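You operate a simulated robot arm through the tools that you are given. There is no shell and no other tool. Be economical: measure what you need, move in short steps, check, and stop when the job is done.

You are at the controls of a simulated robot arm. One attempt, no reset.

TASK
Set the small winder as the job card says, wind the bobbin it names and return it to the tray.
Fine: turns and pitch dials; start once with the box's green button; any free peg of the blue peg tray; guard open at the end; leave the other controls. Where these are worked on the way, their far stop is far enough and under half their travel is too little: amber guard.

It is judged by the outcome, as a careful person would: the job done as asked, and still so three seconds after it is handed in. It fails if anything else is knocked over, pushed out of place, dropped, spilled or broken.

THE ROBOT
A 7-joint arm with a two-finger parallel gripper, fixed in place. Base frame: the origin is at the foot of the arm, x ahead of it, y to its left, z up. Readings come in cm, rad, newtons and seconds.
With the tool pointing down near the work surface it reaches from about 20 to 72 cm from the base axis. Its first joint turns from -2.897 to 2.897 rad. Payload 1.57 kg.
The TCP is the grasp point between the finger pads, 3 cm short of the fingertips. In the tool frame z runs along the fingers and y along their closing line. Largest opening 11 cm; finger width 2.4, thickness 1.2; the body of the gripper, 4.8 by 11.2 cm, starts 7.8 cm behind the TCP.
Orientation is told as [roll, pitch, yaw] about the base's x, y, z axes, in that order, counted from this pose: with the fingers straight down and closing along the base's y, the tool's x points along the base's -x, its y along +y and its z along -z.

THE INTERFACE
- The arm moves only by the tool send_rows. Its argument "rows" is a list of rows, each an object of numbers (a shift or turn left out is 0, a gripper value left out holds the last): "x", "y", "z": the shift along the base's x, y, z in units of 40 mm (1.0 is 40 mm); "ax", "ay", "az": the turn, a rotation vector about the base's x, y, z in units of 5 degrees (1.0 is 5 degrees). In form: [{"x": .., "y": .., "z": .., "ax": .., "ay": .., "az": ..}, ...]. A call has 1 to 10 rows; each row shifts and turns the commanded pose from where the row before left it. "hand" is the finger opening in cm, from 0 to 11, set as the call begins (left out, the last holds). A call with a number of a shift or a turn outside -1 to 1 is refused whole. A row lasts 0.2 s, in which the tool goes at most 5 cm and 0.15 rad; a call with a longer step from one row to the next is refused whole, and so is a gripper value outside its range. Where a pose cannot be reached the arm comes as near as it can. A force on the tool above 40 N (or 10 N above the force at the start of the call, whichever is more), or a blocked arm, ends the call early, and 0.2 s more pass. Each finger travels about 4.5 cm/s and halts on what it meets, pressing with about 42 N; the grip force reading is that of the motor and also rises with nothing between the fingers. The clock runs only during rows and for 0.2 s after the last one: add rows that do not move to give the fingers time. It gives the time, the measured TCP pose, the force on the tool (base axes), the opening and the grip force at its end, in the units of the frame above (readings bear some noise), with the torque about the TCP (base axes, N m) and any sound that the robot's microphone picked up, and new pictures: "views" is both (left out), scene, wrist or none.
- Cameras (640 x 400 px; columns grow to the right, rows downward): "scene" is fixed at [39.77, 50.4, 172.35]; the picture's right is [-0.98, -0.20, 0.00], its down [-0.11, 0.56, -0.82] and it looks along [0.16, -0.80, -0.57] (base axes); focal length 358 px, centre (320, 200). "wrist" rides on the gripper at [7, 1.6, -14.1] in the tool frame; the picture's right is [-0.23, 0.97, 0.00], its down [-0.86, -0.20, -0.48] and it looks along [-0.47, -0.11, 0.88] (tool axes); focal length 222 px, centre (320, 200). There is no depth. A picture from a camera that has moved, and an enlarged one, comes with that camera's place and axes in the base frame and with its lens. The place of the scene camera against the robot may be out by one fixed shift of up to 1.2 cm in any direction.
- slide_trunk(by): slides the trunk up (or, below 0, down) by that many cm; the arm rides with it, the base frame stays. It gives what a move gives, with no picture.
- enlarge(camera, box): a new picture of the part [left, top, right, bottom] of that camera's present view, enlarged. The clock stands still meanwhile.
- hand_in(): hands the job in; it is judged then, once.

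Work in short steps. Places have to be worked out from the pictures, the camera data and where the tool is seen: move nearer, look again, correct. Check each grasp and each placing, and mend what went wrong. You have 120 turns and 200 pictures in all, those below and enlarged ones among them. Open the gripper and draw the arm clear of the work before you hand the job in, unless the task says otherwise; then end with one line.

The tools are called after "Request:" as a command line: name --argument value ..., lists and objects as JSON in quotes. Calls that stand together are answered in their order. send_rows: Moves the arm, as the interface text tells. Its arguments: {"type":"object","properties":{"rows":{"type":"array"},"hand":{"type":"number"},"views":{"type":"string","enum":["both","scene","wrist","none"]}},"required":["rows"]} The other tools are called the same way: slide_trunk (by) slides the trunk up or down; enlarge (camera, box) takes an enlarged picture of a part of a camera's view; hand_in () hands the job in.

At the start:

```text
t: 0.0
ee_pos: [32.33, -25.04, 128.18]
tcp_rot: [0.001, 0.001, -0.002]
ft_force: [0.8, 0.1, 0.5]
ft_torque: [0.0, -0.01, -0.03]
grip_width: 11.01
grasp_force: 0.1
trunk travel left (down, up): [-52.5, 6.5]
```

scene: 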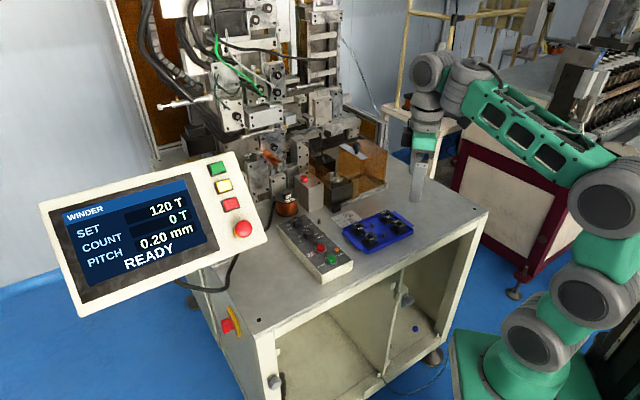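
wrist: 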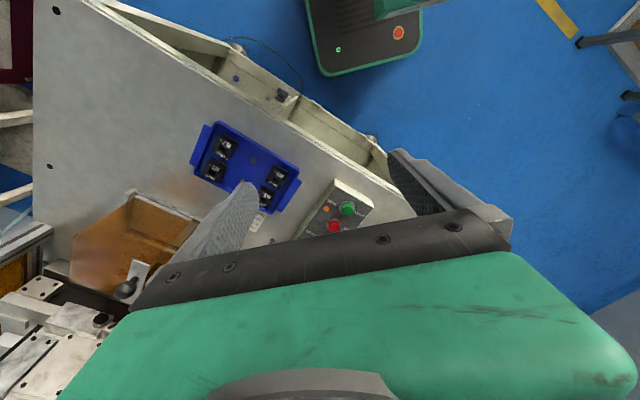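

I start by taking a closer look at the workstation: the box, tray, card and winder.

Request:
enlarge --camera "scene" --box '[260, 190, 420, 290]'

Request:
enlarge --camera "scene" --box '[250, 130, 410, 230]'

Request:
enlarge --camera "wrist" --box '[180, 100, 420, 250]'

```text
4.00 times, centred on (340, 240) of scene
camera zoom: at [39.77, 50.4, 172.35], right [-0.98, -0.2, 0.0], down [-0.11, 0.56, -0.82], along [0.16, -0.8, -0.57], focal length 1431 px, centre (240, 40)
```

zoom: 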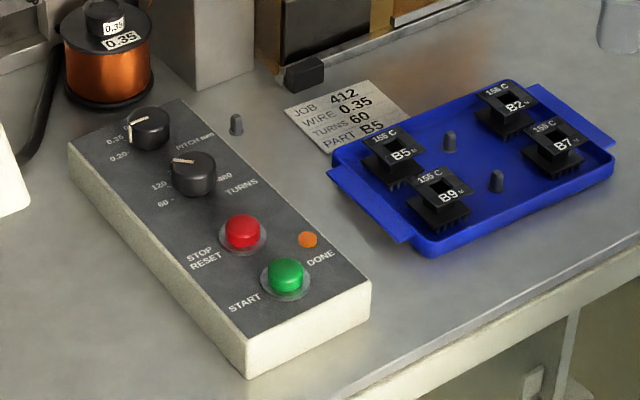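

```text
4.00 times, centred on (330, 180) of scene
camera zoom: at [39.77, 50.4, 172.35], right [-0.98, -0.2, 0.0], down [-0.11, 0.56, -0.82], along [0.16, -0.8, -0.57], focal length 1431 px, centre (280, 280)
```

zoom: 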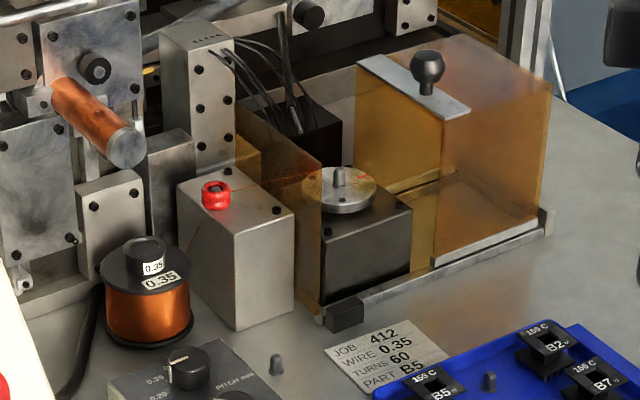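

```text
2.67 times, centred on (300, 175) of wrist
camera zoom: at [25.24, -23.36, 142.3], right [0.23, 0.97, 0.0], down [0.86, -0.2, 0.48], along [0.47, -0.11, -0.88], focal length 592 px, centre (373, 267)
```

zoom: 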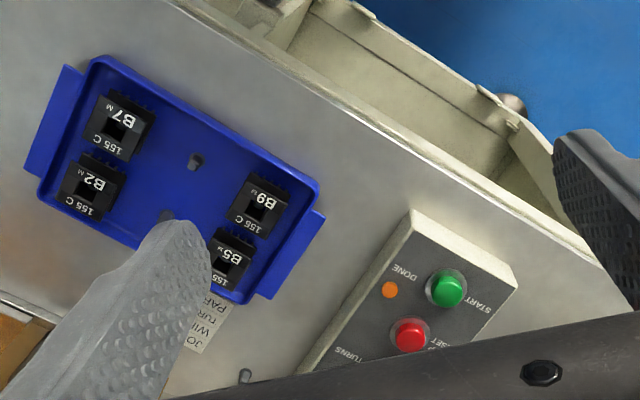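

Card: job 412, wire 0.35, 60 turns, part B5; the winder is set to 120 and 0.20. I look closer at the dials, the winder and the machine display.

Request:
enlarge --camera "scene" --box '[276, 210, 340, 250]'

Request:
enlarge --camera "scene" --box '[300, 150, 396, 210]'

Request:
enlarge --camera "scene" --box '[336, 200, 416, 250]'

```text
10.00 times, centred on (308, 230) of scene
camera zoom: at [39.77, 50.4, 172.35], right [-0.98, -0.2, 0.0], down [-0.11, 0.56, -0.82], along [0.16, -0.8, -0.57], focal length 3577 px, centre (440, -100)
```

zoom: 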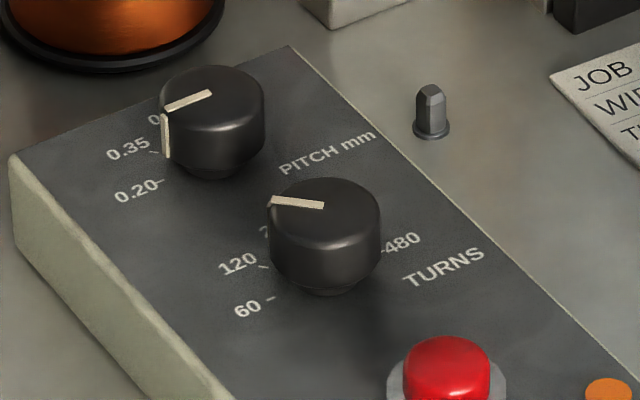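

```text
6.67 times, centred on (348, 180) of scene
camera zoom: at [39.77, 50.4, 172.35], right [-0.98, -0.2, 0.0], down [-0.11, 0.56, -0.82], along [0.16, -0.8, -0.57], focal length 2384 px, centre (133, 333)
```

zoom: 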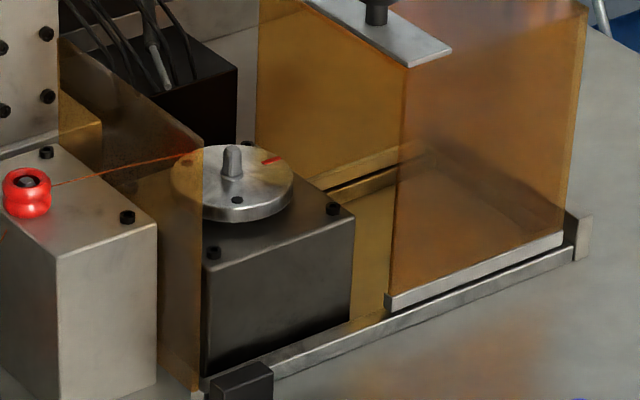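

```text
8.00 times, centred on (376, 225) of scene
camera zoom: at [39.77, 50.4, 172.35], right [-0.98, -0.2, 0.0], down [-0.11, 0.56, -0.82], along [0.16, -0.8, -0.57], focal length 2861 px, centre (-128, 0)
```

zoom: 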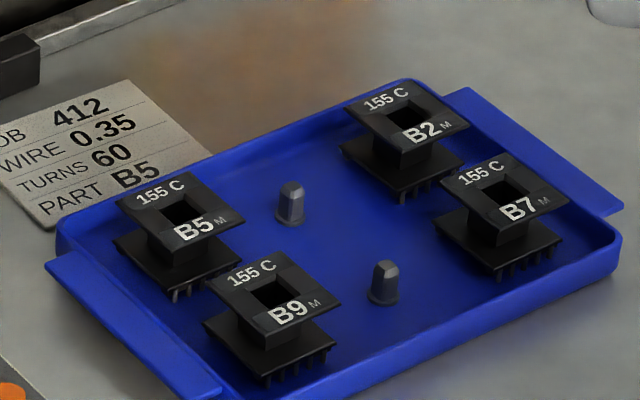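

The peg stands on the spindle disc, the guard is a sliding amber box with a knob, and the wire is already led to the disc. I move over the table so that the wrist camera sees spindle and guard.

Request:
send_rows --rows '[{"x": 0.5, "y": -1}, {"x": 0.5, "y": -1}, {"x": 0.5, "y": -1}, {"x": 0.5, "y": -1}, {"x": 0.4, "y": -1}, {}]'

```text
t: 1.4
ee_pos: [40.71, -43.46, 127.1]
tcp_rot: [0.003, 0.002, 0.001]
ft_force: [0.4, -0.7, 0.7]
ft_torque: [0.05, 0.01, -0.02]
grip_width: 10.98
grasp_force: 0.0
out of reach, approached as far as the arm can: row 5
trunk travel left (down, up): [-52.5, 6.5]
camera wrist: at [33.72, -41.83, 141.1], right [0.23, 0.97, 0.0], down [0.86, -0.2, 0.48], along [0.47, -0.11, -0.88], focal length 222 px, centre (320, 200)
```

scene: 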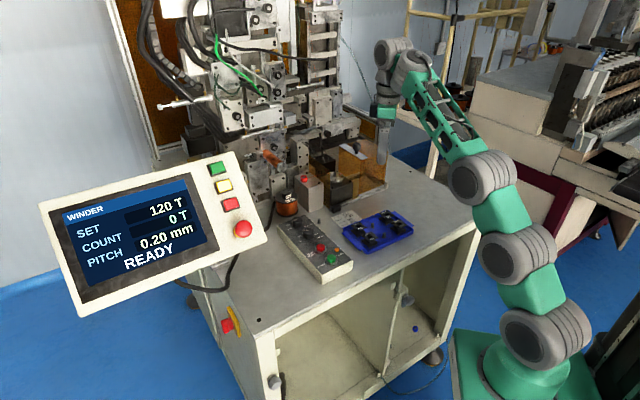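
wrist: 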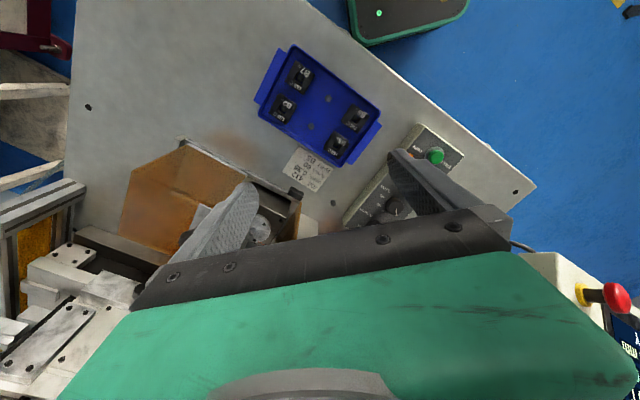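

The arm is at its reach limit here at z=127. I raise the trunk fully to see how the reach changes, and enlarge the wrist view of the spindle.

Request:
slide_trunk --by 6.5

Request:
enlarge --camera "wrist" --box '[160, 130, 320, 230]'

```text
t: 2.4
ee_pos: [40.55, -43.35, 133.61]
tcp_rot: [0.001, 0.0, 0.001]
ft_force: [0.5, -0.2, 0.0]
ft_torque: [0.03, 0.01, 0.03]
grip_width: 11.0
grasp_force: 0.0
trunk travel left (down, up): [-59.0, 0.0]
```

```text
4.00 times, centred on (240, 180) of wrist
camera zoom: at [33.65, -41.71, 147.67], right [0.23, 0.97, 0.0], down [0.86, -0.2, 0.48], along [0.47, -0.11, -0.88], focal length 888 px, centre (640, 280)
```

zoom: 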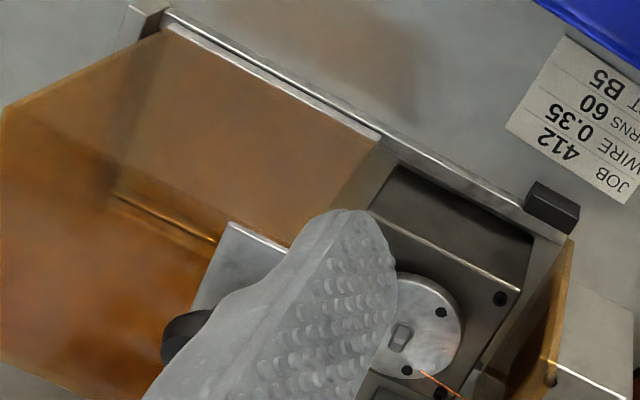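

The spindle peg top is about (56.4, -60.6, 106.1), quite far out. I go down over the tray-to-box area to find the reach at working height, and look again.

Request:
send_rows --rows '[{"z": -1, "x": 0.3, "y": 0.5}, {"z": -1, "x": 0.5, "y": 0.5}, {"z": -1, "x": 0.5, "y": 0.5}, {"z": -1, "x": 0.5}, {"x": 0.7}, {"x": 0.7}, {"x": 0.7}, {"x": 0.7}, {}]'

```text
t: 4.4
ee_pos: [58.91, -37.2, 117.81]
tcp_rot: [-0.002, -0.002, 0.0]
ft_force: [-0.6, 0.1, -0.2]
ft_torque: [-0.06, -0.02, 0.03]
grip_width: 10.99
grasp_force: 0.1
trunk travel left (down, up): [-59.0, 0.0]
camera wrist: at [51.88, -35.57, 131.82], right [0.23, 0.97, 0.0], down [0.85, -0.2, 0.48], along [0.47, -0.11, -0.88], focal length 222 px, centre (320, 200)
```

scene: 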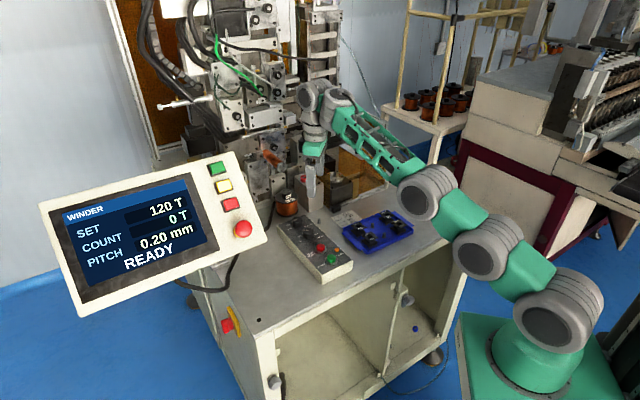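
wrist: 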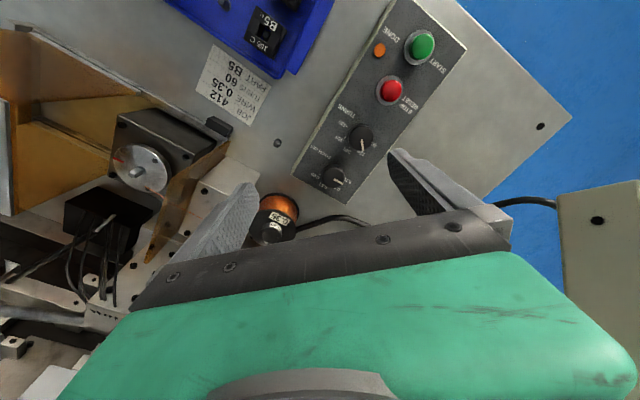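

Reach is fine here (about 70 cm at z 118). I enlarge the dials, the spindle and the tray from this nearer view.

Request:
enlarge --camera "wrist" --box '[296, 20, 456, 220]'

Request:
enlarge --camera "wrist" --box '[0, 90, 240, 240]'

Request:
enlarge --camera "wrist" --box '[200, 0, 340, 100]'

```text
2.00 times, centred on (376, 120) of wrist
camera zoom: at [51.88, -35.57, 131.82], right [0.23, 0.97, 0.0], down [0.85, -0.2, 0.48], along [0.47, -0.11, -0.88], focal length 444 px, centre (208, 360)
```

zoom: 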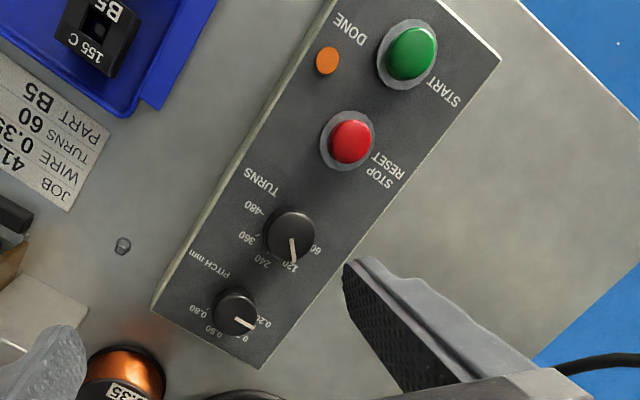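

```text
2.67 times, centred on (120, 165) of wrist
camera zoom: at [51.88, -35.57, 131.82], right [0.23, 0.97, 0.0], down [0.85, -0.2, 0.48], along [0.47, -0.11, -0.88], focal length 592 px, centre (853, 293)
```

zoom: 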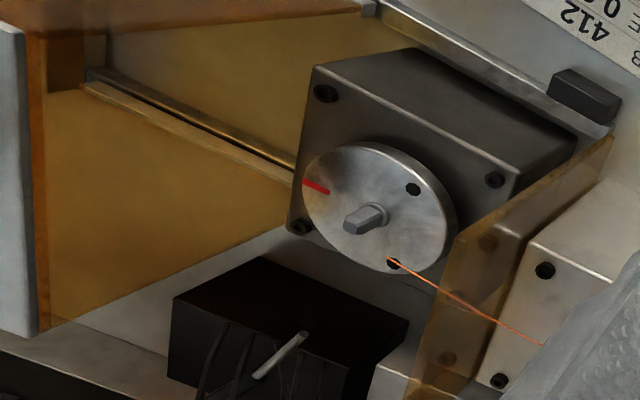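

```text
4.00 times, centred on (270, 50) of wrist
camera zoom: at [51.88, -35.57, 131.82], right [0.23, 0.97, 0.0], down [0.85, -0.2, 0.48], along [0.47, -0.11, -0.88], focal length 888 px, centre (520, 800)
```

zoom: 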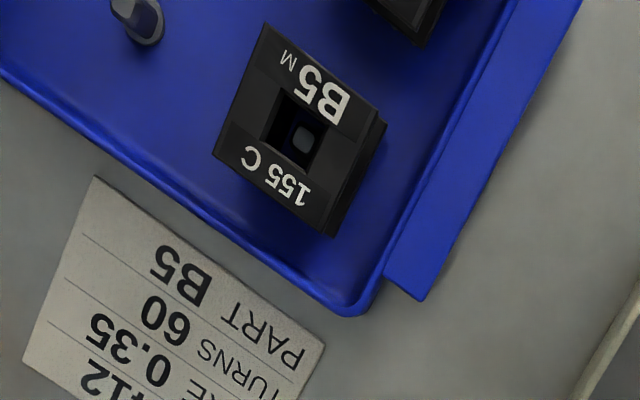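

Dials: turns knob at about (59.7, -31.7), pitch knob at (64.4, -36.4), panel z about 99, tops about 101. The turns pointer must go about +35-40° (counterclockwise from above), the pitch pointer about the same clockwise. I approach above the turns knob with the hand at 5.5 cm.

Request:
send_rows --rows '[{"y": 0.7, "z": -0.3, "x": 0.1}, {"y": 0.67, "z": -0.7, "x": 0.1}, {"z": -0.8}, {"z": -0.7}, {}]' --hand 5.5

```text
t: 5.6
ee_pos: [59.84, -31.8, 107.61]
tcp_rot: [0.0, 0.0, 0.001]
ft_force: [0.1, 0.4, -0.4]
ft_torque: [0.0, -0.01, -0.03]
grip_width: 5.51
grasp_force: 0.0
trunk travel left (down, up): [-59.0, 0.0]
camera wrist: at [52.89, -30.26, 121.73], right [0.23, 0.97, 0.0], down [0.86, -0.2, 0.48], along [0.47, -0.11, -0.88], focal length 222 px, centre (320, 200)
```

scene: 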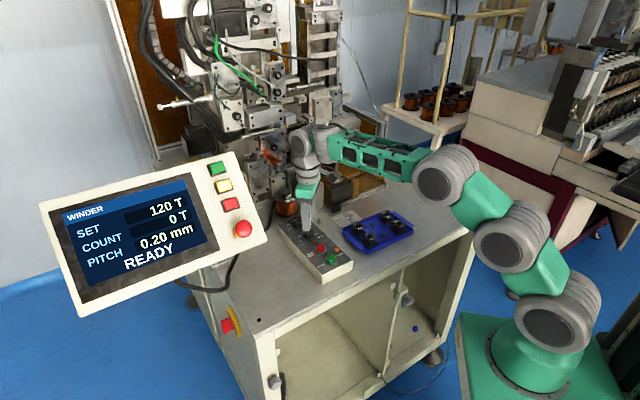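
wrist: 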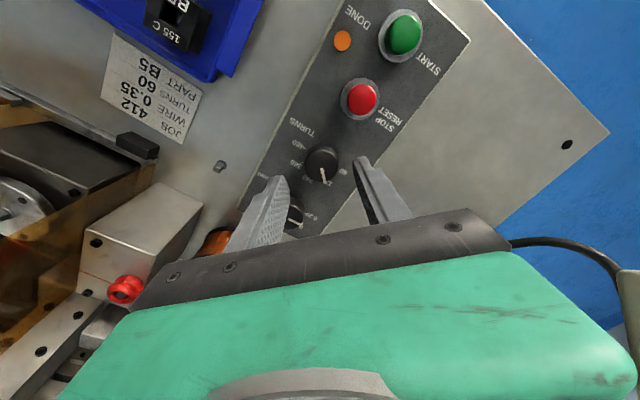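

The knob re-measures at (59.7, -31.7). I descend around it, tips just above the panel, and close.

Request:
send_rows --rows '[{"z": -0.65, "y": 0.03}, {"z": -0.6}, {}]' --hand 5.5 --views "wrist"

Request:
send_rows --rows '[{}, {}, {}, {}]' --hand 1 --views "wrist"

```text
t: 6.4
ee_pos: [59.82, -31.76, 102.76]
tcp_rot: [0.0, 0.001, -0.001]
ft_force: [0.2, 0.1, 0.1]
ft_torque: [-0.02, 0.02, -0.01]
grip_width: 5.51
grasp_force: 0.0
trunk travel left (down, up): [-59.0, 0.0]
camera wrist: at [52.78, -30.14, 116.75], right [0.23, 0.97, 0.0], down [0.86, -0.2, 0.48], along [0.47, -0.11, -0.88], focal length 222 px, centre (320, 200)
```

wrist: 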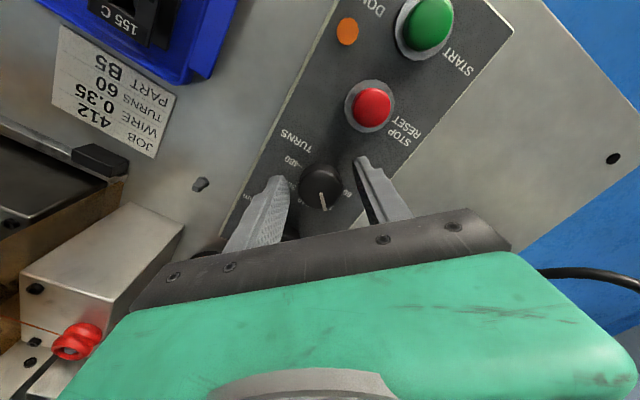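

```text
t: 7.4
ee_pos: [59.83, -31.78, 102.58]
tcp_rot: [0.002, 0.0, 0.0]
ft_force: [0.3, -1.8, -0.5]
ft_torque: [-0.08, -0.11, -0.01]
grip_width: 3.34
grasp_force: 38.7
trunk travel left (down, up): [-59.0, 0.0]
camera wrist: at [52.78, -30.18, 116.76], right [0.23, 0.97, 0.0], down [0.86, -0.2, 0.48], along [0.47, -0.11, -0.88], focal length 222 px, centre (320, 200)
```

wrist: 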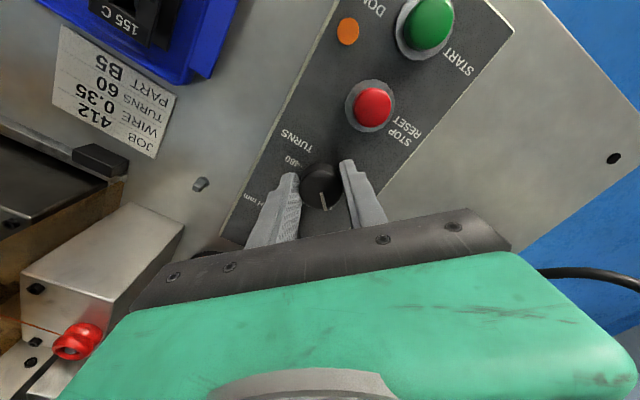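

The knob (3.3 cm) is gripped. I turn 35° counterclockwise and check the display.

Request:
send_rows --rows '[{"az": 1}, {"az": 1}, {"az": 1}, {"az": 1}, {"az": 1}, {"az": 1}, {"az": 1}, {}]'

```text
t: 9.2
ee_pos: [59.9, -31.99, 102.73]
tcp_rot: [-0.002, -0.003, 0.61]
ft_force: [-0.2, -16.5, 8.4]
ft_torque: [-0.56, 0.02, -0.03]
grip_width: 3.34
grasp_force: 42.0
trunk travel left (down, up): [-59.0, 0.0]
camera wrist: at [53.12, -34.66, 116.74], right [-0.37, 0.93, 0.0], down [0.81, 0.33, 0.48], along [0.45, 0.18, -0.88], focal length 222 px, centre (320, 200)
```

scene: 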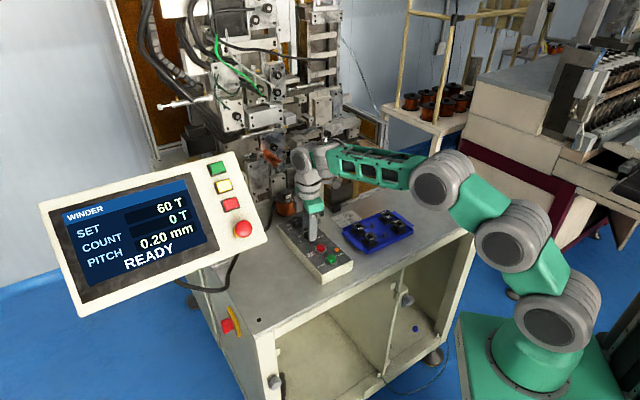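
wrist: 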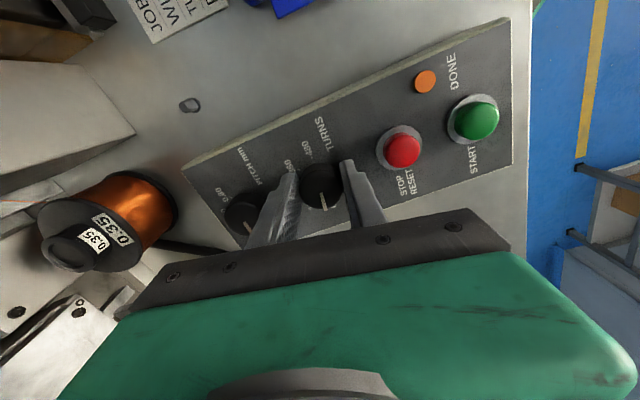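

Display shows 60 T. I release, check the setting stays, and rise; then move above the pitch knob, turning back to a suitable yaw.

Request:
send_rows --rows '[{}, {}, {}, {"z": 0.5}, {"z": 0.8}]' --hand 5 --views "none"

Request:
send_rows --rows '[{"x": 0.4, "y": -0.4, "az": -1}, {"x": 0.4, "y": -0.37, "az": -1}, {"x": 0.33, "y": -0.33, "az": -1}, {"az": -1}, {"az": -1}, {"az": -1}, {"az": -1}, {}]'

```text
t: 10.4
ee_pos: [59.84, -31.76, 107.76]
tcp_rot: [0.0, 0.001, 0.612]
ft_force: [-0.8, -0.1, -0.5]
ft_torque: [-0.05, -0.03, 0.0]
grip_width: 5.01
grasp_force: 0.0
trunk travel left (down, up): [-59.0, 0.0]
```

```text
t: 12.2
ee_pos: [62.95, -35.77, 107.57]
tcp_rot: [-0.001, 0.001, 0.0]
ft_force: [-0.3, -0.2, -0.2]
ft_torque: [-0.03, 0.0, -0.01]
grip_width: 4.99
grasp_force: 0.1
out of reach, approached as far as the arm can: row 3
trunk travel left (down, up): [-59.0, 0.0]
camera wrist: at [55.89, -34.22, 121.74], right [0.23, 0.97, 0.0], down [0.85, -0.2, 0.48], along [0.47, -0.11, -0.88], focal length 222 px, centre (320, 200)
```

scene: 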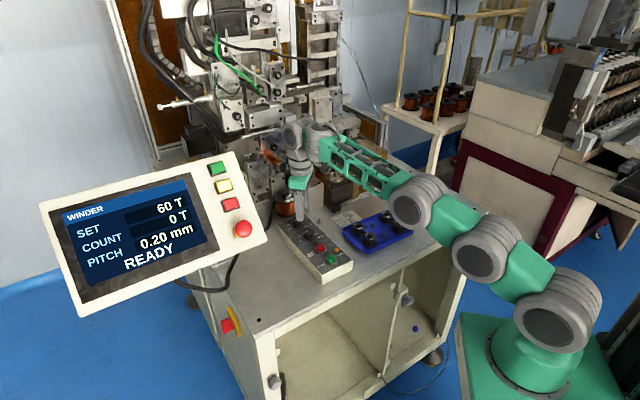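
wrist: 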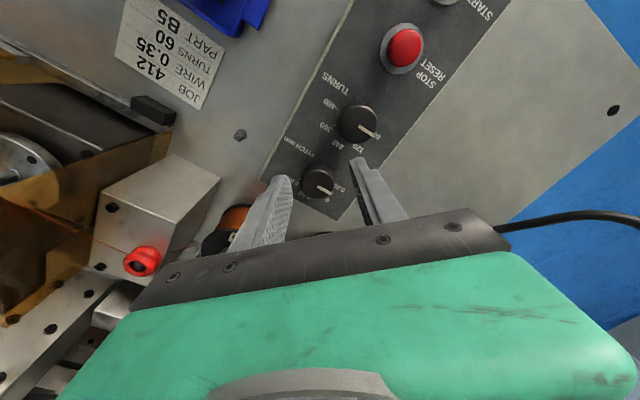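

SET 60 stays. At the reach limit (72.4 cm), so I'll tilt the tool about 10° outward for the pitch knob at about (64.7, -36.5). I first yaw -10° and tilt here.

Request:
send_rows --rows '[{"az": -1}, {"az": -1}, {"ax": -0.17, "ay": -0.98}, {"ax": -0.17, "ay": -0.98}, {}]' --views "wrist"

```text
t: 13.4
ee_pos: [62.97, -35.87, 107.43]
tcp_rot: [0.0, -0.176, -0.175]
ft_force: [-0.7, 0.4, -0.4]
ft_torque: [-0.01, -0.01, 0.03]
grip_width: 4.99
grasp_force: 0.1
trunk travel left (down, up): [-59.0, 0.0]
camera wrist: at [54.02, -32.66, 120.23], right [0.39, 0.92, 0.04], down [0.71, -0.33, 0.62], along [0.58, -0.21, -0.78], focal length 222 px, centre (320, 200)
```

wrist: 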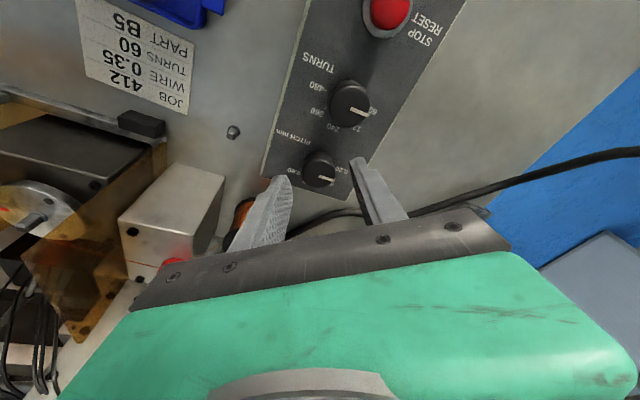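

Commanded pose is fine. Pitch knob refined to (64.5, -36.4). I descend onto it with the tilted tool.

Request:
send_rows --rows '[{"x": 0.31, "y": -0.12, "z": -0.4}, {"z": -0.5}, {"z": -0.3}, {}]' --views "wrist"

```text
t: 14.4
ee_pos: [64.22, -36.24, 102.75]
tcp_rot: [0.0, -0.173, -0.174]
ft_force: [0.8, -0.3, 0.2]
ft_torque: [0.0, 0.0, 0.01]
grip_width: 5.02
grasp_force: 0.1
trunk travel left (down, up): [-59.0, 0.0]
camera wrist: at [55.33, -33.14, 115.46], right [0.39, 0.92, 0.04], down [0.71, -0.33, 0.62], along [0.58, -0.21, -0.78], focal length 222 px, centre (320, 200)
```

wrist: 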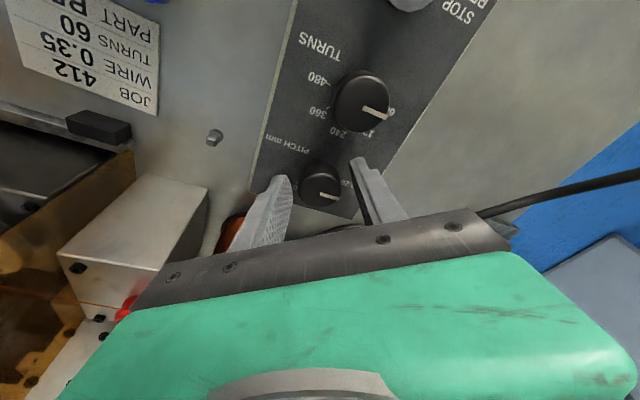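

The fingers straddle the pitch knob. I close on it.

Request:
send_rows --rows '[{}, {}, {}, {}]' --hand 1 --views "wrist"

```text
t: 15.4
ee_pos: [64.2, -36.6, 102.81]
tcp_rot: [-0.001, -0.175, -0.178]
ft_force: [-1.1, -6.3, -1.4]
ft_torque: [-0.21, -0.07, -0.06]
grip_width: 3.33
grasp_force: 41.1
trunk travel left (down, up): [-59.0, 0.0]
camera wrist: at [55.28, -33.27, 115.47], right [0.39, 0.92, 0.04], down [0.71, -0.33, 0.62], along [0.58, -0.21, -0.78], focal length 222 px, centre (320, 200)
```

wrist: 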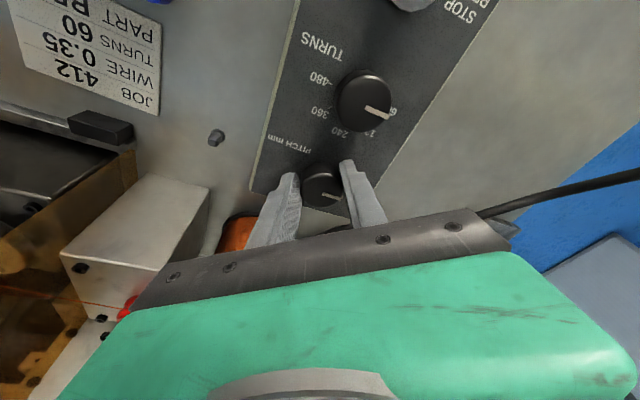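

Gripped (3.33 cm). I turn 35° clockwise about the knob axis.

Request:
send_rows --rows '[{"az": -1, "y": -0.05}, {"az": -1, "x": 0.004, "y": 0.005}, {"az": -1, "x": 0.004, "y": 0.007}, {"az": -1, "x": 0.004, "y": 0.007}, {"az": -1, "x": 0.004, "y": 0.007}, {"az": -1, "x": 0.004, "y": 0.007}, {"az": -1, "x": 0.004, "y": 0.007}, {}]'

```text
t: 17.2
ee_pos: [64.54, -36.1, 102.74]
tcp_rot: [-0.001, -0.172, -0.784]
ft_force: [5.7, 27.3, 1.7]
ft_torque: [1.51, 0.56, 0.16]
grip_width: 3.32
grasp_force: 41.4
trunk travel left (down, up): [-59.0, 0.0]
camera wrist: at [58.95, -28.36, 115.47], right [0.85, 0.53, 0.04], down [0.4, -0.68, 0.62], along [0.35, -0.51, -0.78], focal length 222 px, centre (320, 200)
```

scene: 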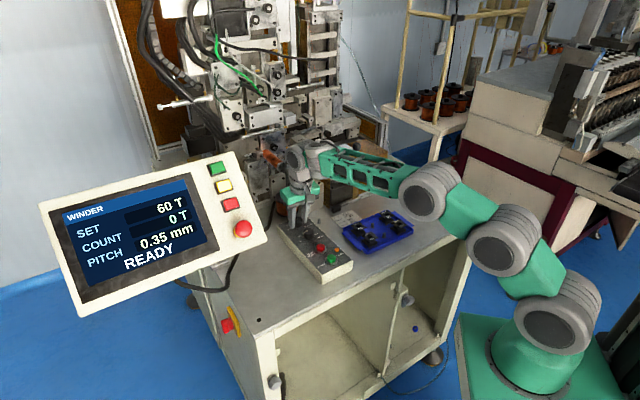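
wrist: 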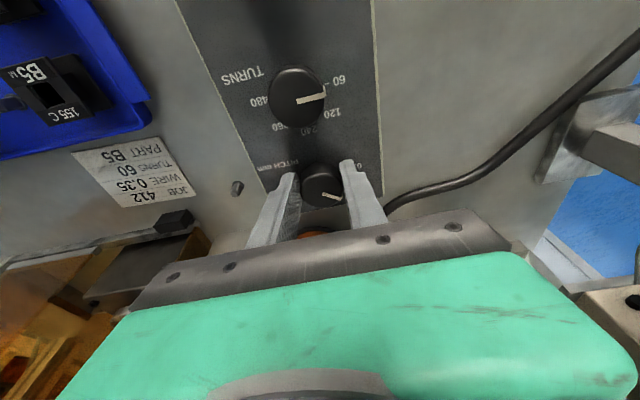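

0.35 mm is set. I release and rise, keeping the yaw near -45° for the tray.

Request:
send_rows --rows '[{}, {}, {}, {"z": 0.5, "x": -0.05, "y": 0.05}, {"z": 0.9, "x": -0.1, "y": 0.1}, {"z": 0.9, "x": -0.2}, {}]' --hand 5

```text
t: 18.8
ee_pos: [62.83, -35.75, 112.08]
tcp_rot: [0.001, -0.172, -0.785]
ft_force: [-0.8, 0.4, -0.9]
ft_torque: [0.01, -0.02, 0.02]
grip_width: 5.01
grasp_force: 0.1
trunk travel left (down, up): [-59.0, 0.0]
camera wrist: at [57.33, -27.98, 124.67], right [0.85, 0.53, 0.04], down [0.4, -0.68, 0.62], along [0.35, -0.51, -0.78], focal length 222 px, centre (320, 200)
```

scene: 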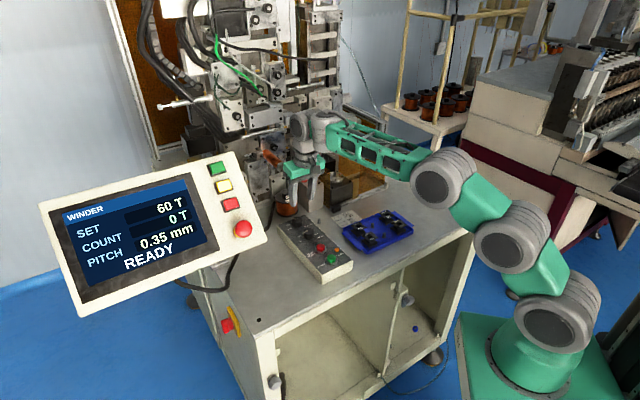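
wrist: 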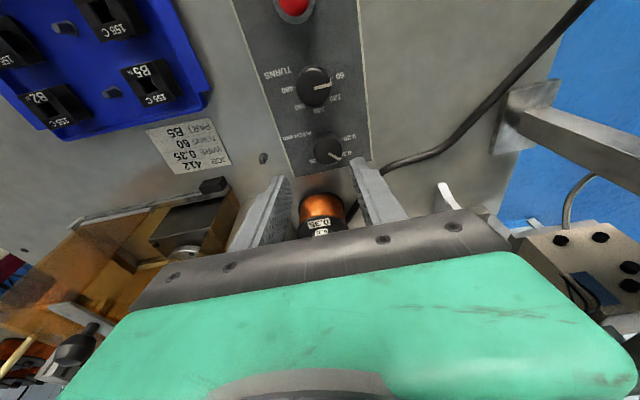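

Now the bobbin. The winder's rail runs at about 49°, the spindle is at ~82 cm reach, so I need an outward tilt; the bobbin must be grasped in the tray with that same tilt, closing along the rail direction. I move over B5 with yaw -41° and look.

Request:
send_rows --rows '[{"x": -0.9, "y": -0.1, "az": 0.8}, {"x": -0.9, "y": -0.1}, {"x": -0.9, "y": -0.1}, {"x": -0.9, "y": -0.1}, {"x": -0.9, "y": -0.1}, {}]' --hand 6 --views "wrist"

Request:
enlarge --camera "wrist" --box '[200, 80, 440, 230]'

```text
t: 20.2
ee_pos: [44.84, -37.66, 111.91]
tcp_rot: [-0.001, -0.173, -0.714]
ft_force: [-0.5, -0.2, 0.9]
ft_torque: [-0.04, 0.01, 0.02]
grip_width: 6.0
grasp_force: 0.0
trunk travel left (down, up): [-59.0, 0.0]
camera wrist: at [38.93, -30.36, 124.58], right [0.81, 0.59, 0.04], down [0.44, -0.65, 0.62], along [0.39, -0.48, -0.78], focal length 222 px, centre (320, 200)
```

wrist: 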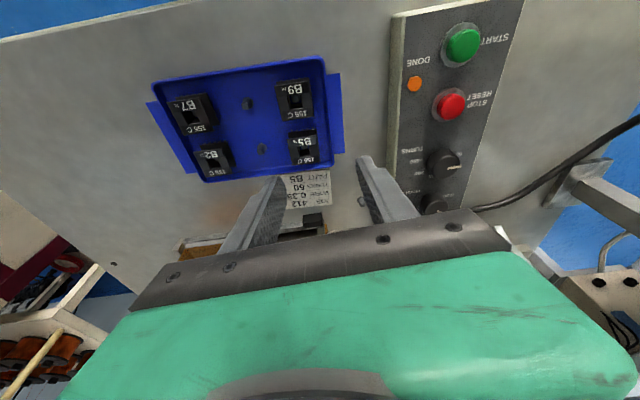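

```text
2.67 times, centred on (320, 155) of wrist
camera zoom: at [38.93, -30.36, 124.58], right [0.81, 0.59, 0.04], down [0.44, -0.65, 0.62], along [0.39, -0.48, -0.78], focal length 592 px, centre (320, 320)
```

zoom: 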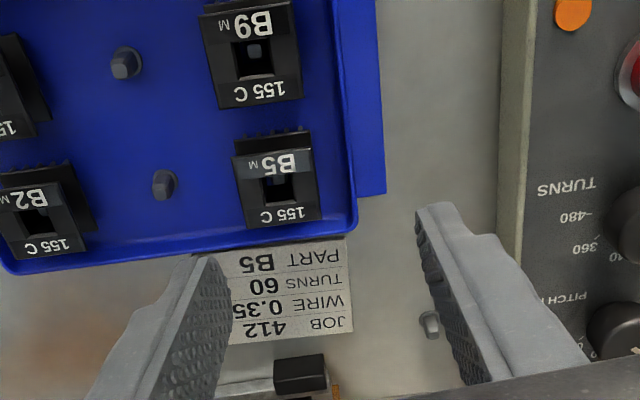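

B5's centre is about (45.6, -41.0), flanges 3.8 cm square, axes at ±45°. Before grasping I test the reach and clearance near the spindle with a 25° tilt, going above the guard height.

Request:
send_rows --rows '[{"az": -0.8, "z": 0.7}, {"ax": -0.707, "ay": -0.707, "z": 0.6}, {"ax": -0.707, "ay": -0.707}, {"ax": -0.707, "ay": -0.707}, {"x": 0.5, "y": -0.9}, {"x": 0.5, "y": -0.9}, {"x": 0.5, "y": -0.9}, {"x": 0.5, "y": -0.9}, {}]'

```text
t: 22.2
ee_pos: [52.63, -52.14, 117.12]
tcp_rot: [0.0, -0.437, -0.786]
ft_force: [0.8, 0.0, -1.5]
ft_torque: [0.0, -0.02, 0.01]
grip_width: 6.01
grasp_force: 0.1
trunk travel left (down, up): [-59.0, 0.0]
camera wrist: at [45.12, -42.27, 127.05], right [0.83, 0.54, 0.1], down [0.26, -0.55, 0.79], along [0.48, -0.64, -0.6], focal length 222 px, centre (320, 200)
```

scene: 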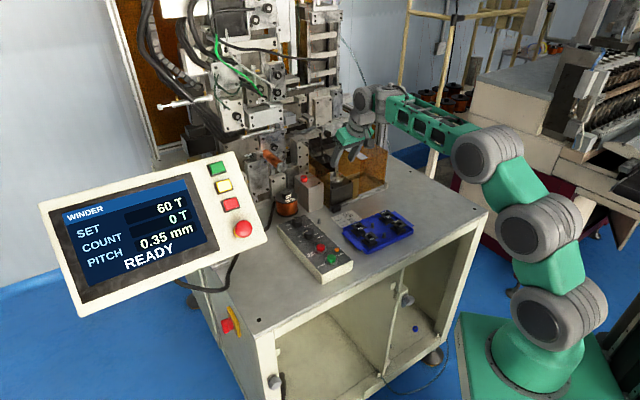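
wrist: 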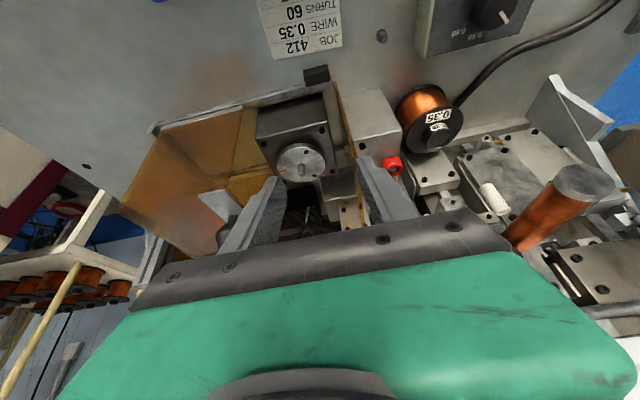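

Good view of the winder. I enlarge to place spindle, guard edge and fixed panel.

Request:
enlarge --camera "wrist" --box '[110, 60, 430, 260]'

Request:
enlarge --camera "wrist" --box '[230, 90, 390, 190]'

Request:
enlarge --camera "scene" --box '[300, 110, 420, 210]'

```text
2.00 times, centred on (270, 160) of wrist
camera zoom: at [45.12, -42.27, 127.05], right [0.83, 0.54, 0.1], down [0.26, -0.55, 0.79], along [0.48, -0.64, -0.6], focal length 444 px, centre (420, 280)
```

zoom: 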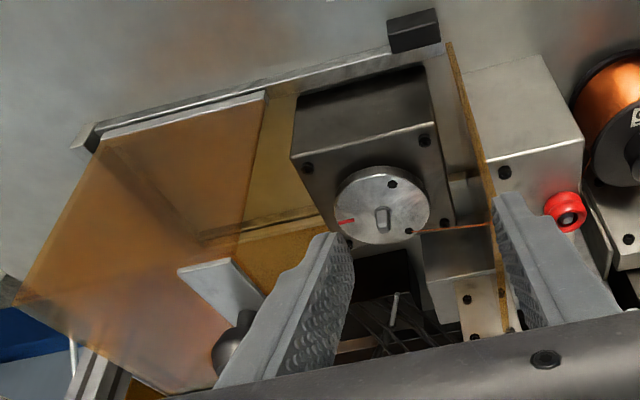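

```text
4.00 times, centred on (310, 140) of wrist
camera zoom: at [45.12, -42.27, 127.05], right [0.83, 0.54, 0.1], down [0.26, -0.55, 0.79], along [0.48, -0.64, -0.6], focal length 888 px, centre (360, 440)
```

zoom: 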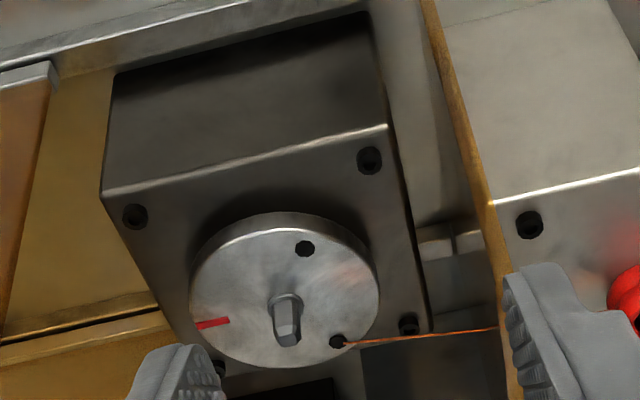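

```text
4.00 times, centred on (360, 160) of scene
camera zoom: at [39.77, 50.4, 172.35], right [-0.98, -0.2, 0.0], down [-0.11, 0.56, -0.82], along [0.16, -0.8, -0.57], focal length 1431 px, centre (160, 360)
```

zoom: 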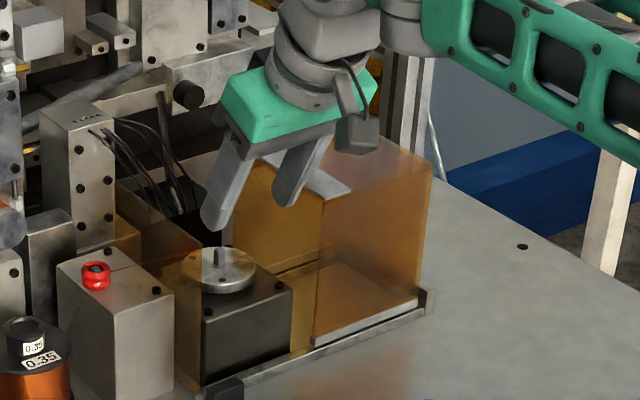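

Spindle peg confirmed at (56.4, -60.6), disc top ≈104.2, peg top ≈106.1; gap to the guard edge ≈6.4 cm and to the panel ≈6.8 cm on either side, enough for the gripper. I test the reach directly over the peg, staying clear of it.

Request:
send_rows --rows '[{"x": 0.25, "y": -0.65, "z": -0.3}, {"x": 0.25, "y": -0.65, "z": -0.4}, {"x": 0.3, "y": -0.65, "z": -0.4}, {"z": -0.3}, {}]'

```text
t: 23.4
ee_pos: [55.24, -58.87, 112.01]
tcp_rot: [0.0, -0.437, -0.785]
ft_force: [0.5, 0.0, -0.1]
ft_torque: [-0.02, 0.0, -0.01]
grip_width: 6.02
grasp_force: 0.0
out of reach, approached as far as the arm can: row 3
trunk travel left (down, up): [-59.0, 0.0]
camera wrist: at [47.59, -49.01, 121.93], right [0.83, 0.54, 0.1], down [0.26, -0.55, 0.79], along [0.48, -0.64, -0.6], focal length 222 px, centre (320, 200)
```

scene: 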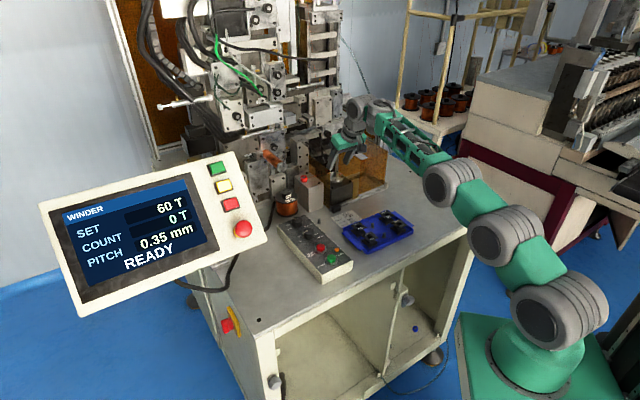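
wrist: 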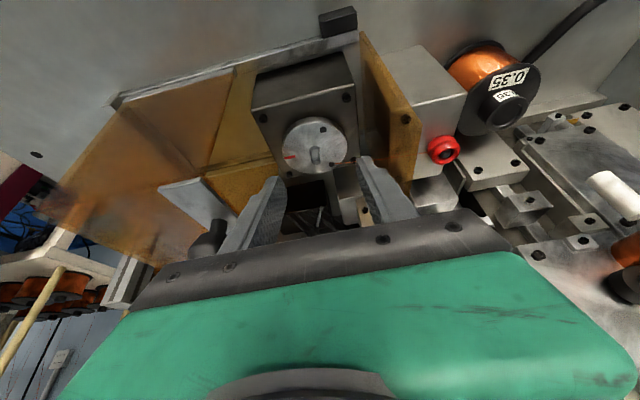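

Reach stops about 1.5 cm short at 25° tilt, so I use 35°. I back out, tilt further, and go above B5 with the fingers open 5 cm for a close look.

Request:
send_rows --rows '[{"x": -0.4, "y": 0.6, "z": 0.8}, {"x": -0.4, "y": 0.6, "z": 0.4}, {"x": -0.4, "y": 0.8, "ax": -0.707, "ay": -0.707}, {"x": -0.4, "y": 0.8, "ax": -0.707, "ay": -0.707}, {"x": -0.5, "y": 0.9, "z": -0.7}, {"x": -0.5, "y": 0.9, "z": -0.9}, {"z": -0.8}, {}]' --hand 5 --views "wrist"

Request:
enlarge --camera "wrist" --box '[200, 80, 440, 230]'

```text
refused: row 6 steps farther than a row can; nothing moved
```

```text
2.67 times, centred on (320, 155) of wrist
camera zoom: at [47.59, -49.01, 121.93], right [0.83, 0.54, 0.1], down [0.26, -0.55, 0.79], along [0.48, -0.64, -0.6], focal length 592 px, centre (320, 320)
```

zoom: 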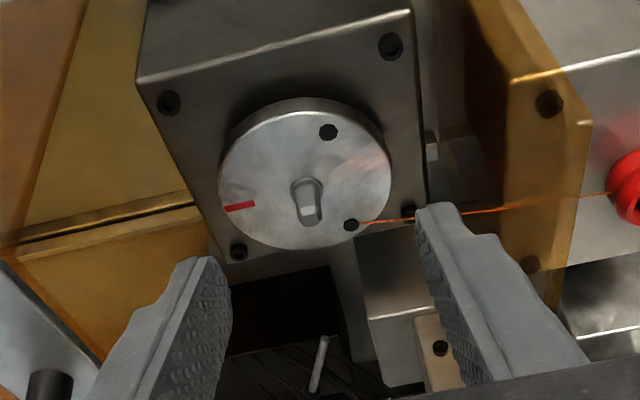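

Refused for one long step; I resend with smaller steps.

Request:
send_rows --rows '[{"x": -0.4, "y": 0.6, "z": 0.8}, {"x": -0.4, "y": 0.6, "z": 0.4}, {"x": -0.4, "y": 0.8, "ax": -0.707, "ay": -0.707}, {"x": -0.4, "y": 0.8, "ax": -0.707, "ay": -0.707}, {"x": -0.5, "y": 0.9, "z": -0.4}, {"x": -0.5, "y": 0.9, "z": -0.5}, {"z": -0.9}, {"z": -0.8}, {}]' --hand 5 --views "wrist"

Request:
enlarge --camera "wrist" --box '[200, 80, 440, 230]'

```text
t: 25.4
ee_pos: [44.83, -40.68, 106.3]
tcp_rot: [-0.001, -0.61, -0.784]
ft_force: [0.6, 0.5, -0.5]
ft_torque: [0.02, 0.01, -0.01]
grip_width: 5.02
grasp_force: 0.0
trunk travel left (down, up): [-59.0, 0.0]
camera wrist: at [36.19, -29.69, 113.86], right [0.82, 0.56, 0.13], down [0.16, -0.44, 0.88], along [0.55, -0.7, -0.45], focal length 222 px, centre (320, 200)
```

wrist: 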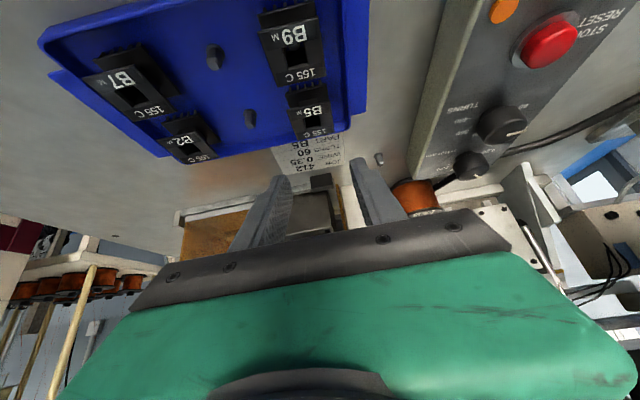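

```text
2.67 times, centred on (320, 155) of wrist
camera zoom: at [36.19, -29.69, 113.86], right [0.82, 0.56, 0.13], down [0.16, -0.44, 0.88], along [0.55, -0.7, -0.45], focal length 592 px, centre (320, 320)
```

zoom: 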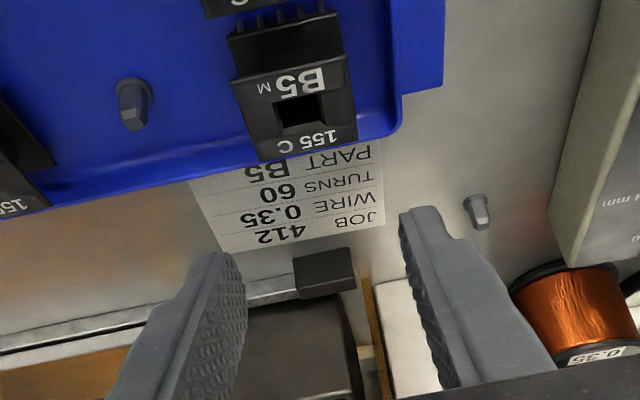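

B5 re-measures at (45.5, -41.0). I descend to just above it with 4.6 cm opening and check alignment.

Request:
send_rows --rows '[{"x": -0.02, "y": 0.12, "z": -0.5}, {"z": -0.5}, {}]' --hand 4.6 --views "none"

Request:
enlarge --camera "wrist" --box '[220, 100, 420, 225]'

Request:
enlarge --camera "scene" --box '[330, 190, 426, 250]'

```text
t: 26.2
ee_pos: [44.9, -40.06, 102.33]
tcp_rot: [0.0, -0.609, -0.785]
ft_force: [0.1, 0.3, 0.0]
ft_torque: [0.03, 0.0, 0.02]
grip_width: 4.62
grasp_force: 0.0
trunk travel left (down, up): [-59.0, 0.0]
```

```text
3.20 times, centred on (320, 162) of wrist
camera zoom: at [36.23, -29.15, 109.83], right [0.82, 0.56, 0.13], down [0.16, -0.44, 0.88], along [0.55, -0.7, -0.45], focal length 711 px, centre (320, 320)
```

zoom: 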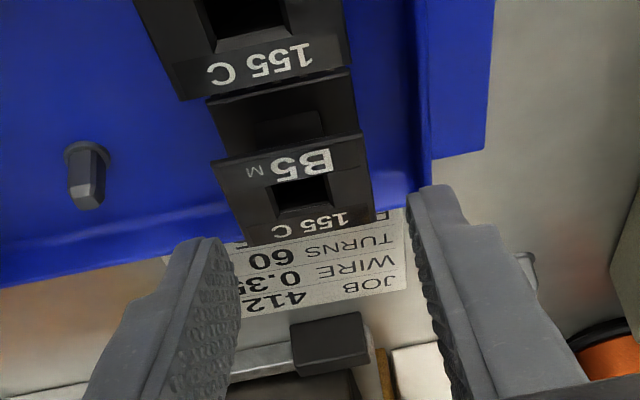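

```text
6.67 times, centred on (378, 220) of scene
camera zoom: at [39.77, 50.4, 172.35], right [-0.98, -0.2, 0.0], down [-0.11, 0.56, -0.82], along [0.16, -0.8, -0.57], focal length 2384 px, centre (-67, 67)
```

zoom: 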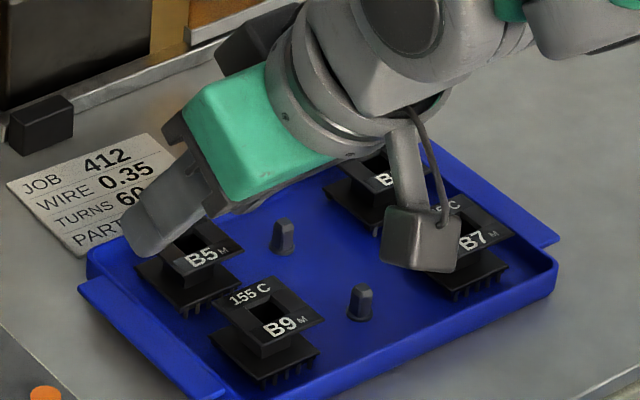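

Aligned to within about 2 mm; I correct that, set 4.4 cm opening and descend to the top flange.

Request:
send_rows --rows '[{"x": -0.057, "y": -0.03}, {"z": -0.3}, {"z": -0.27}, {}]' --hand 4.4 --views "none"

Request:
enlarge --camera "wrist" --box '[220, 100, 420, 225]'

```text
t: 27.2
ee_pos: [44.64, -40.14, 99.94]
tcp_rot: [0.0, -0.609, -0.783]
ft_force: [-0.2, -0.6, 0.9]
ft_torque: [0.01, 0.03, 0.02]
grip_width: 4.4
grasp_force: 0.1
trunk travel left (down, up): [-59.0, 0.0]
```

```text
3.20 times, centred on (320, 162) of wrist
camera zoom: at [36.05, -29.27, 107.6], right [0.82, 0.56, 0.13], down [0.16, -0.44, 0.88], along [0.55, -0.7, -0.45], focal length 711 px, centre (320, 320)
```

zoom: 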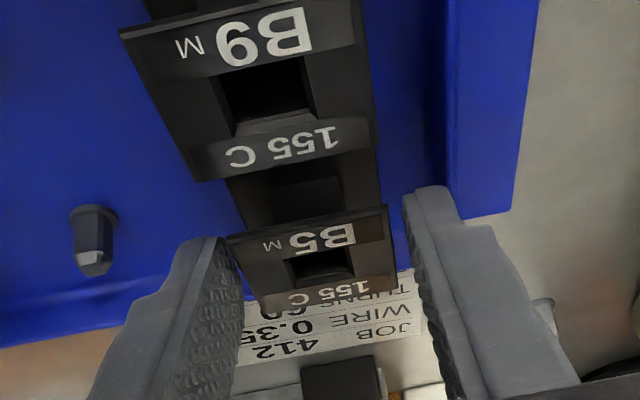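

The fingers straddle B5's top flange. I close.

Request:
send_rows --rows '[{}, {}, {}]' --hand 2.5 --views "none"

Request:
enlarge --camera "wrist" --box '[220, 100, 420, 225]'

```text
t: 28.0
ee_pos: [44.69, -40.13, 100.06]
tcp_rot: [0.0, -0.609, -0.785]
ft_force: [-0.2, 0.9, -0.7]
ft_torque: [-0.03, 0.0, -0.01]
grip_width: 3.67
grasp_force: 36.7
trunk travel left (down, up): [-59.0, 0.0]
```

```text
3.20 times, centred on (320, 162) of wrist
camera zoom: at [36.05, -29.27, 107.61], right [0.82, 0.56, 0.13], down [0.16, -0.44, 0.88], along [0.55, -0.7, -0.45], focal length 711 px, centre (320, 320)
```

zoom: 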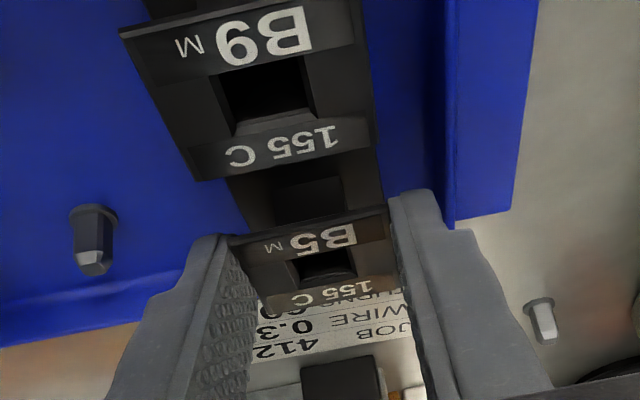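

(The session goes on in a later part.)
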